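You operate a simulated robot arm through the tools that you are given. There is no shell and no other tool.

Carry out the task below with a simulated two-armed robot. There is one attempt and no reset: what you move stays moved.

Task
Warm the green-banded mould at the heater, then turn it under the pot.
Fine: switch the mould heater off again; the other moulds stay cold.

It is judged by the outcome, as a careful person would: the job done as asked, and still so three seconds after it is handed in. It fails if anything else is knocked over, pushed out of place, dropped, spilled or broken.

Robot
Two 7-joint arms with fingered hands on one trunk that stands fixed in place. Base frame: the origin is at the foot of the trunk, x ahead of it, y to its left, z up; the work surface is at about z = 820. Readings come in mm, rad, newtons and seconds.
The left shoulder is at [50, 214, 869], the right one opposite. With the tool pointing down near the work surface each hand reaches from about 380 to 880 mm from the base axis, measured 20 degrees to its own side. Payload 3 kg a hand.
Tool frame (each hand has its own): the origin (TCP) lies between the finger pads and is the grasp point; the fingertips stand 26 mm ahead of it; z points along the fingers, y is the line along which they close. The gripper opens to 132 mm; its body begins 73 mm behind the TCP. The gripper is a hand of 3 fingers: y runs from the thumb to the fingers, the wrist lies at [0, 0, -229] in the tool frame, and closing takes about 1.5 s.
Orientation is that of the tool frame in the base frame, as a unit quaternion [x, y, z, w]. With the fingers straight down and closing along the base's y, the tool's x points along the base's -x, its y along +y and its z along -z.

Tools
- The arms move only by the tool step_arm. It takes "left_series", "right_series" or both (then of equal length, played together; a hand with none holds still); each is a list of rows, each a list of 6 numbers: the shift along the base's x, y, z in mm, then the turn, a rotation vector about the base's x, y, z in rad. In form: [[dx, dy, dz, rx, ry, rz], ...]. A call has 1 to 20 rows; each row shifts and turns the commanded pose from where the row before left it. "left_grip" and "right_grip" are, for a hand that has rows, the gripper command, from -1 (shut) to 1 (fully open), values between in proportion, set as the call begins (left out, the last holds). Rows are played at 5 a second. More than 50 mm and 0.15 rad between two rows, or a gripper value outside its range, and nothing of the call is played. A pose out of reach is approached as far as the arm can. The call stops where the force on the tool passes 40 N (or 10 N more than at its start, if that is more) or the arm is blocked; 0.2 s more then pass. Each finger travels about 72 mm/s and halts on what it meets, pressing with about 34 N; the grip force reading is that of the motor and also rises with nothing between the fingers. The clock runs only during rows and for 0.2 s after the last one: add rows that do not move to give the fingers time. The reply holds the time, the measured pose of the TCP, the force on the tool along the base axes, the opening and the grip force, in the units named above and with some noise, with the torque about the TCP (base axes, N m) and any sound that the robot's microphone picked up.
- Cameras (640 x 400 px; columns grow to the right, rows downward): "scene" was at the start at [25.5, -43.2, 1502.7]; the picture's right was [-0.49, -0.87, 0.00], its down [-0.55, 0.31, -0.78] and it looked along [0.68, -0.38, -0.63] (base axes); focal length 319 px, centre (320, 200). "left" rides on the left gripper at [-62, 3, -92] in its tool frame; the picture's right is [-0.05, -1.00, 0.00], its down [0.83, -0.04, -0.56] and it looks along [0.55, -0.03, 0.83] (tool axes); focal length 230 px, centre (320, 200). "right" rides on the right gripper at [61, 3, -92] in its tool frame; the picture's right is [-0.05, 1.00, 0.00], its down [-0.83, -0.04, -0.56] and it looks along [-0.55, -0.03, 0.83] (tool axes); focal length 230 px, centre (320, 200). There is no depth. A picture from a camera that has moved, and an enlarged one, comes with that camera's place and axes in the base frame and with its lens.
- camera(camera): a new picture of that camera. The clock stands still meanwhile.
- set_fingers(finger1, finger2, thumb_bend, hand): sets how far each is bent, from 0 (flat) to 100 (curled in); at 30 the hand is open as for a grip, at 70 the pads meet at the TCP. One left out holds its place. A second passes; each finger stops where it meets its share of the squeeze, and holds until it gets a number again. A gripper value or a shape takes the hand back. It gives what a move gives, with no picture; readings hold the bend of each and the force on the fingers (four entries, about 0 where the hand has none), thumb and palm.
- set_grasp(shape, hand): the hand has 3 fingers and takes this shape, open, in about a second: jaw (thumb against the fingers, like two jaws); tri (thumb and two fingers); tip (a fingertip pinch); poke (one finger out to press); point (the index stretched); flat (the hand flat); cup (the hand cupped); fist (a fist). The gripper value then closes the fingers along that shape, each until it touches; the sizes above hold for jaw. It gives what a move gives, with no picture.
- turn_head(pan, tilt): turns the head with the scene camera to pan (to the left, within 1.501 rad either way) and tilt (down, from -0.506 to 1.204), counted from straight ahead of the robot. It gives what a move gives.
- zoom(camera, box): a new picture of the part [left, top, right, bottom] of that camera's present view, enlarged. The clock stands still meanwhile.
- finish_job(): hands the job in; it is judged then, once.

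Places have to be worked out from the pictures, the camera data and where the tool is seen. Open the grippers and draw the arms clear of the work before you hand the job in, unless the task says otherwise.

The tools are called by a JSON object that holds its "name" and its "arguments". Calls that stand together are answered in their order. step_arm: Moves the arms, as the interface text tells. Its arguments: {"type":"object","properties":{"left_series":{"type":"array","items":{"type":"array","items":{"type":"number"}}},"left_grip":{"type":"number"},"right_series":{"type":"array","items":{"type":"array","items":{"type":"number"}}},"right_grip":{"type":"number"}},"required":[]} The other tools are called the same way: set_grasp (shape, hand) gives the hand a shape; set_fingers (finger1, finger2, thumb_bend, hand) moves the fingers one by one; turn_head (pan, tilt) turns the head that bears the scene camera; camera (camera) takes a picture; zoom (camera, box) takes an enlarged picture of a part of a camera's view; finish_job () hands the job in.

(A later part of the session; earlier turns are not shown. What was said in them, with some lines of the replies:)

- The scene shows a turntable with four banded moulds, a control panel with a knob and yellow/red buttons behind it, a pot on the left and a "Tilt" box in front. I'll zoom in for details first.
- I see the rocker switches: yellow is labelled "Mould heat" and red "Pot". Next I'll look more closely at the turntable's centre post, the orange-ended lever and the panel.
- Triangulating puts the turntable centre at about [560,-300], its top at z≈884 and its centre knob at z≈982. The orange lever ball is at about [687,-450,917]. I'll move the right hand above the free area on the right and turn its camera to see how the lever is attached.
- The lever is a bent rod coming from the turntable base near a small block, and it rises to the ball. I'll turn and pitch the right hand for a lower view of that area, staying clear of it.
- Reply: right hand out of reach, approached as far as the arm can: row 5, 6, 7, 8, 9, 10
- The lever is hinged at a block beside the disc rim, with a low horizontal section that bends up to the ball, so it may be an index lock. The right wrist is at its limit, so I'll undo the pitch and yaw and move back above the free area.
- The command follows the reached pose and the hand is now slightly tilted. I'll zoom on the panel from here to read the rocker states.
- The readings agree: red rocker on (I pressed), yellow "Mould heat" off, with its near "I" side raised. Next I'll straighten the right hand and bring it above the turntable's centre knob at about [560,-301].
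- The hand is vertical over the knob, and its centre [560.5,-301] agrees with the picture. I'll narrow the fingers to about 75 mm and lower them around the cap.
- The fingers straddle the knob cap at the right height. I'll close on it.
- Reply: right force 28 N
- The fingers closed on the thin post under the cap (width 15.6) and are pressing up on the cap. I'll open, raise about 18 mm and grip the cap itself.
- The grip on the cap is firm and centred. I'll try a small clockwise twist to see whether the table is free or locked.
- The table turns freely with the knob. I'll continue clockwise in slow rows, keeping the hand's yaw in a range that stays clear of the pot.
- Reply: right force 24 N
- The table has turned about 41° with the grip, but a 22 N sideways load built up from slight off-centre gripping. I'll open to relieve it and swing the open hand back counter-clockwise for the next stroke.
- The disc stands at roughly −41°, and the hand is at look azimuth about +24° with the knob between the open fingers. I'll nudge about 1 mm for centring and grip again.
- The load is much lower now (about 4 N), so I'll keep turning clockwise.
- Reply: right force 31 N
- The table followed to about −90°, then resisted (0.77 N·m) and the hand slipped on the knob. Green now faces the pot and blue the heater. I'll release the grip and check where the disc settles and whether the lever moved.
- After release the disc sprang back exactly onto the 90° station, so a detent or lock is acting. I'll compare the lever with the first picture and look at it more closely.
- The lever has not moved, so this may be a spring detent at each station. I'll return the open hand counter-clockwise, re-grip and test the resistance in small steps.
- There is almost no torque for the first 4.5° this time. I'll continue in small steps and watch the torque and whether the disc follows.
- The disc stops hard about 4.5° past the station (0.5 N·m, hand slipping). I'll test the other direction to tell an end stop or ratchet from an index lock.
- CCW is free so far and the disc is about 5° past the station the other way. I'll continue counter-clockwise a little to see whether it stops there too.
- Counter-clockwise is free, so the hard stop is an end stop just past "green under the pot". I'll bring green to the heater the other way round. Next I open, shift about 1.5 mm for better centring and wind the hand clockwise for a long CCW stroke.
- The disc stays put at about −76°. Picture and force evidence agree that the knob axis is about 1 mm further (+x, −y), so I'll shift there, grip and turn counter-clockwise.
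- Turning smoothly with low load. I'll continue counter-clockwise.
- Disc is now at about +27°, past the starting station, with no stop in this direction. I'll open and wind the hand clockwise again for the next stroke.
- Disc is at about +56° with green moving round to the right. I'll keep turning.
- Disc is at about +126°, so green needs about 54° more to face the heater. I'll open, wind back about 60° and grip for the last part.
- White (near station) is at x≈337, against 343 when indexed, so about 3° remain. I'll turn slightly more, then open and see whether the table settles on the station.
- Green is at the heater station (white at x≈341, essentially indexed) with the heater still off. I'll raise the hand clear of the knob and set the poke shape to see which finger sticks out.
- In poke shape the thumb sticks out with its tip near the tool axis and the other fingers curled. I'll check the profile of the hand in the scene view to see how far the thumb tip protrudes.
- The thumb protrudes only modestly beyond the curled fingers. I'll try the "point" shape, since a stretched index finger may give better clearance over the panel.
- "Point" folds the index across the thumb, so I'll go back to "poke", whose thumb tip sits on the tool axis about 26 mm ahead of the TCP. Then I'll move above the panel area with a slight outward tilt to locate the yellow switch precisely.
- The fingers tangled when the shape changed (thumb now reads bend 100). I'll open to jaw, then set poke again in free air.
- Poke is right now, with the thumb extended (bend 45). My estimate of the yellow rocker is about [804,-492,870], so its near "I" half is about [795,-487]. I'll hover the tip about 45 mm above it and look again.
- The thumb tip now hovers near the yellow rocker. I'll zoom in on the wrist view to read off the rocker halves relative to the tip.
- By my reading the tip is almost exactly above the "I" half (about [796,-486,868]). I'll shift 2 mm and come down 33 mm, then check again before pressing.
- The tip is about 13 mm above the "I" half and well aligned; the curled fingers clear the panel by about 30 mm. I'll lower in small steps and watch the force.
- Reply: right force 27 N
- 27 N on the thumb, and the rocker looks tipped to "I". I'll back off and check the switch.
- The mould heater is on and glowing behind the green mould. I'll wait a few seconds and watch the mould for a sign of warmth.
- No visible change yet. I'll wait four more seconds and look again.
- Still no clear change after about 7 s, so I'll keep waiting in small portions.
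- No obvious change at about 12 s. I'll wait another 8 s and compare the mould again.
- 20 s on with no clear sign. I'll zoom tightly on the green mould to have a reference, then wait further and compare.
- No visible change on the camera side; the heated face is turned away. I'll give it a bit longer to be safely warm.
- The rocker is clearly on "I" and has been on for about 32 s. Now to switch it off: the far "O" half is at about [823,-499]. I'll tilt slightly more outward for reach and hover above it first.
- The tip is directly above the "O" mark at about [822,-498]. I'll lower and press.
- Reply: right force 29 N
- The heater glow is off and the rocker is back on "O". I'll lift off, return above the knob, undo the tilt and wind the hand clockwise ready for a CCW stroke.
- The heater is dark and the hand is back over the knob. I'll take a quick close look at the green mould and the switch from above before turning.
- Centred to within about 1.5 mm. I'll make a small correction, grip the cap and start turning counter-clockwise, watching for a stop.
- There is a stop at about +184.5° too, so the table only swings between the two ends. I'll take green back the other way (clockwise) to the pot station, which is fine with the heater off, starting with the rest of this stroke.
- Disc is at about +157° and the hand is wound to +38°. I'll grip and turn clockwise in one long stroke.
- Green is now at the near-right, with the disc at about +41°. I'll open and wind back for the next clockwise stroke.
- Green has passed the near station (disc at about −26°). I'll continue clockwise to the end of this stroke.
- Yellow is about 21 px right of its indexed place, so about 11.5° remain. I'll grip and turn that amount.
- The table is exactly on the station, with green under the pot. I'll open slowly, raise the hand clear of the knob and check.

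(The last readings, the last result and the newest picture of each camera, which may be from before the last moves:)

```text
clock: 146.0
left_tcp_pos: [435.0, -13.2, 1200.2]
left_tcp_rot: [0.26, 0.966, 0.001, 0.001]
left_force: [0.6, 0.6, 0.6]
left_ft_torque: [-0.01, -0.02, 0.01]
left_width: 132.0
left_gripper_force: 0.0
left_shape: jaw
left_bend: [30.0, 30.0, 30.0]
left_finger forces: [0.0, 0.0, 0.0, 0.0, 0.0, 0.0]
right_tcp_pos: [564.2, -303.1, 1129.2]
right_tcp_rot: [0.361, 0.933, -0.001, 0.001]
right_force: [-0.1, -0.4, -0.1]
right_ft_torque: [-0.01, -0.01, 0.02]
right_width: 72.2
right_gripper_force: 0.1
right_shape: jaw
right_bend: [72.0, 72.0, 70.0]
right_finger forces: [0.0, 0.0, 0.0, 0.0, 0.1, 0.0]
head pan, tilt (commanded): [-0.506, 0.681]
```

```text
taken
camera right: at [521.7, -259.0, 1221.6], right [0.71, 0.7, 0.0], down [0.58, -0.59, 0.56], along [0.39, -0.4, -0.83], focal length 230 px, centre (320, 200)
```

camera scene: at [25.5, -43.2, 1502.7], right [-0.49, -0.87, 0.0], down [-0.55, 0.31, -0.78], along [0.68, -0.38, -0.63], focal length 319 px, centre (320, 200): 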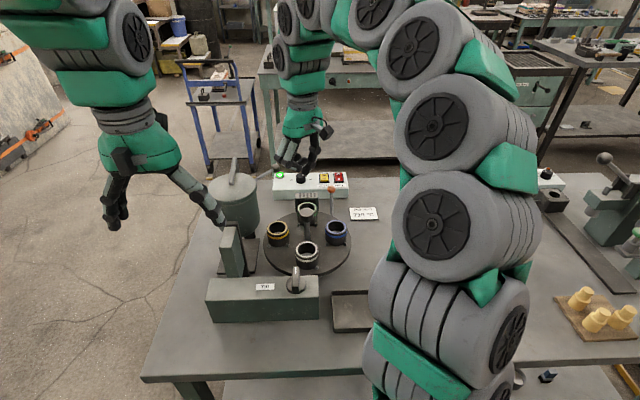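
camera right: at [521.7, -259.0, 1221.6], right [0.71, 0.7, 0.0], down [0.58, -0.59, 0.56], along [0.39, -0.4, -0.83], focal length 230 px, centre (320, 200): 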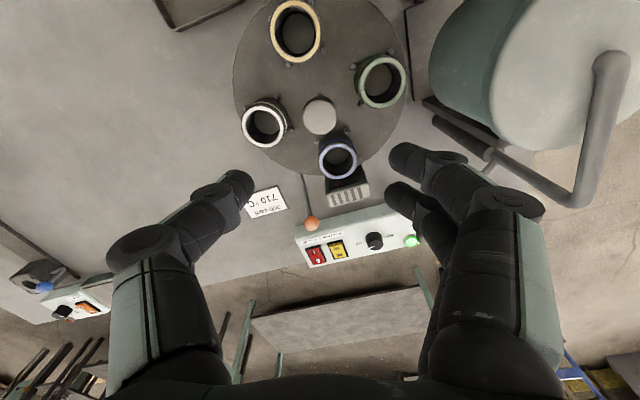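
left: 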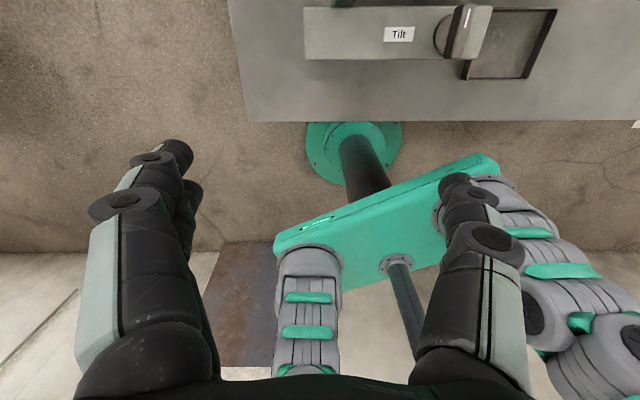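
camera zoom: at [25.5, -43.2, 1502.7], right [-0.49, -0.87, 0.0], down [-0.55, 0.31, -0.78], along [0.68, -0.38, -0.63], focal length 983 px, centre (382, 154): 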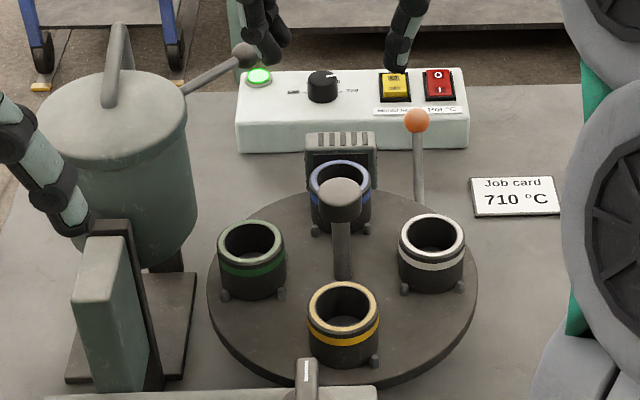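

Everything is in place: green at the pot station, heater dark, yellow rocker on "O". I'll zoom in to compare the moulds and check the switch and pot.

{"name": "zoom", "arguments": {"camera": "right", "box": [230, 0, 430, 190]}}

{"name": "zoom", "arguments": {"camera": "scene", "box": [262, 208, 304, 250]}}

{"name": "zoom", "arguments": {"camera": "scene", "box": [310, 165, 360, 200]}}

{"name": "zoom", "arguments": {"camera": "scene", "box": [180, 150, 310, 300]}}

```text
2.11 times, centred on (330, 95) of right
camera zoom: at [521.7, -259.0, 1221.6], right [0.71, 0.7, 0.0], down [0.58, -0.59, 0.56], along [0.39, -0.4, -0.83], focal length 484 px, centre (299, 421)
```

zoom: 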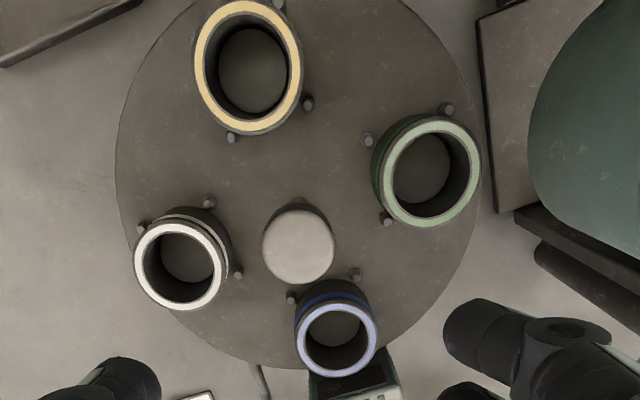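

```text
9.52 times, centred on (283, 229) of scene
camera zoom: at [25.5, -43.2, 1502.7], right [-0.49, -0.87, 0.0], down [-0.55, 0.31, -0.78], along [0.68, -0.38, -0.63], focal length 3042 px, centre (672, -76)
```

zoom: 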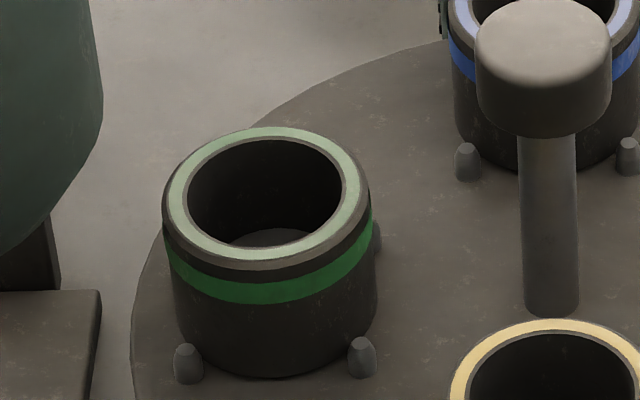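

```text
11.43 times, centred on (335, 182) of scene
camera zoom: at [25.5, -43.2, 1502.7], right [-0.49, -0.87, 0.0], down [-0.55, 0.31, -0.78], along [0.68, -0.38, -0.63], focal length 3650 px, centre (149, 400)
```

zoom: 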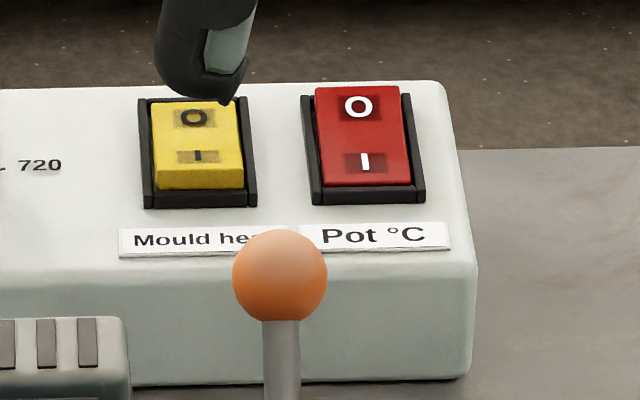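

```text
2.67 times, centred on (245, 225) of scene
camera zoom: at [25.5, -43.2, 1502.7], right [-0.49, -0.87, 0.0], down [-0.55, 0.31, -0.78], along [0.68, -0.38, -0.63], focal length 852 px, centre (520, 133)
```

zoom: 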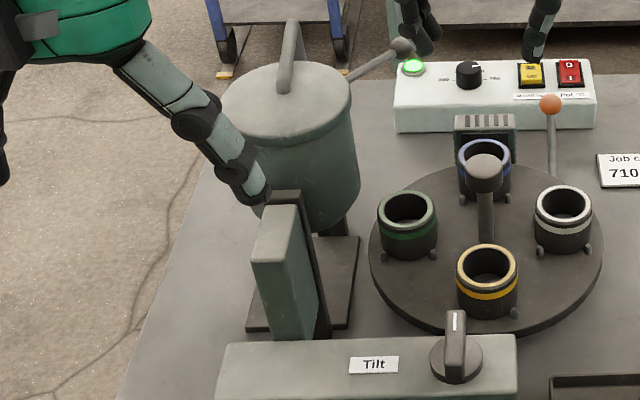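

The moulds sit undisturbed between their pins, the heater is off, and the pot control is untouched. I'll draw the right arm back to a clear pose with the gripper open.

{"name": "step_arm", "arguments": {"right_series": [[0, 0, 30, 0, 0, 0], [-30, -15, 25, 0, 0, 0], [-36, -17, 18, 0, 0, 0], [-36, -17, 18, 0, 0, 0], [-36, -17, 18, 0, 0, 0], [-36, -17, 16, 0, 0, 0], [-36, -16, 15, 0, 0, 0], [0, 0, 0, 0, 0, 0]], "right_grip": 1}}

{"name": "camera", "arguments": {"camera": "scene"}}

{"name": "zoom", "arguments": {"camera": "scene", "box": [200, 150, 400, 280]}}

```text
clock: 147.8
left_tcp_pos: [435.5, -14.2, 1200.3]
left_tcp_rot: [0.259, 0.966, 0.0, 0.0]
left_force: [0.3, 0.0, -0.1]
left_ft_torque: [-0.01, 0.02, 0.0]
left_width: 131.7
left_gripper_force: 0.1
left_shape: jaw
left_bend: [30.0, 30.0, 30.0]
left_finger forces: [0.0, 0.1, 0.1, 0.0, 0.1, 0.0]
right_tcp_pos: [354.9, -401.8, 1268.3]
right_tcp_rot: [0.361, 0.932, 0.0, 0.001]
right_force: [-1.0, -0.8, 0.4]
right_ft_torque: [-0.01, 0.03, 0.0]
right_width: 131.8
right_gripper_force: 0.1
right_shape: jaw
right_bend: [30.0, 30.0, 30.0]
right_finger forces: [0.0, 0.0, 0.0, 0.0, 0.1, 0.0]
head pan, tilt (commanded): [-0.506, 0.681]
```

```text
taken
camera scene: at [25.5, -43.2, 1502.7], right [-0.49, -0.87, 0.0], down [-0.55, 0.31, -0.78], along [0.68, -0.38, -0.63], focal length 319 px, centre (320, 200)
```

scene: 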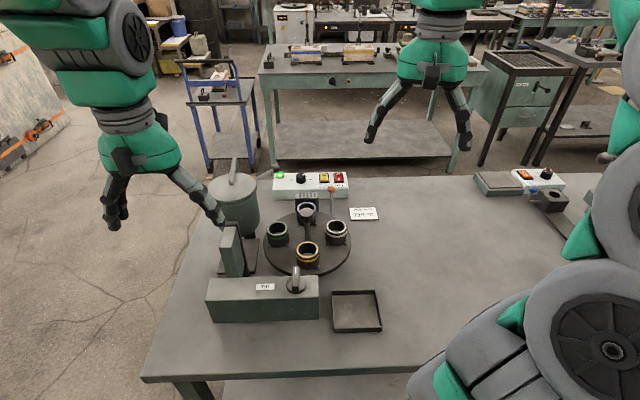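

```text
3.08 times, centred on (300, 215) of scene
camera zoom: at [25.5, -43.2, 1502.7], right [-0.49, -0.87, 0.0], down [-0.55, 0.31, -0.78], along [0.68, -0.38, -0.63], focal length 983 px, centre (382, 154)
```

zoom: 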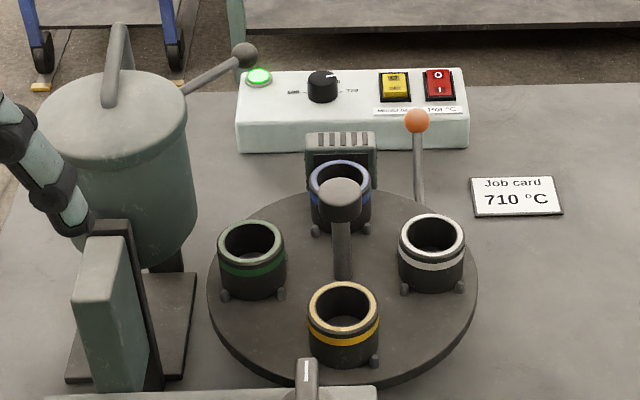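

The final view shows green indexed under the pot, the heater off, the dial still at 710, everything else in place and both arms clear with open grippers. The mould stood at the lit heater for about 34 s, but nothing in the pictures shows its temperature. I'm handing the job in.

{"name": "finish_job", "arguments": {}}

```text
The job is handed in.
```

I warmed the green-banded mould at the heater, switched the heater off, and turned the mould under the pot. The job is handed in. **Not confirmed:** no picture or reading shows the mould's temperature, so I can't say for certain it got warm enough.

- **Warming:** the green mould stood at the lit heater for about 34 s. About 39 s passed between switching off and handing in, so it may have cooled a little.
- **Heater:** the yellow "Mould heat" switch is back on "O" and the heater no longer glows.
- **Other moulds:** none of them was at the heater while it was on.
- **Turntable:** it has a stop at each end of its travel, so it couldn't go straight from the heater to the pot. I turned it back the long way round, with the heater already off. While finding the stops I pushed lightly against them, and the hand slipped on the knob; nothing looks damaged.
- **Everything else:** the pot dial is still at 710, and I didn't touch the pot switch, the Tilt knob or the orange lever. Nothing looks knocked or moved. Both arms are clear with their grippers open.
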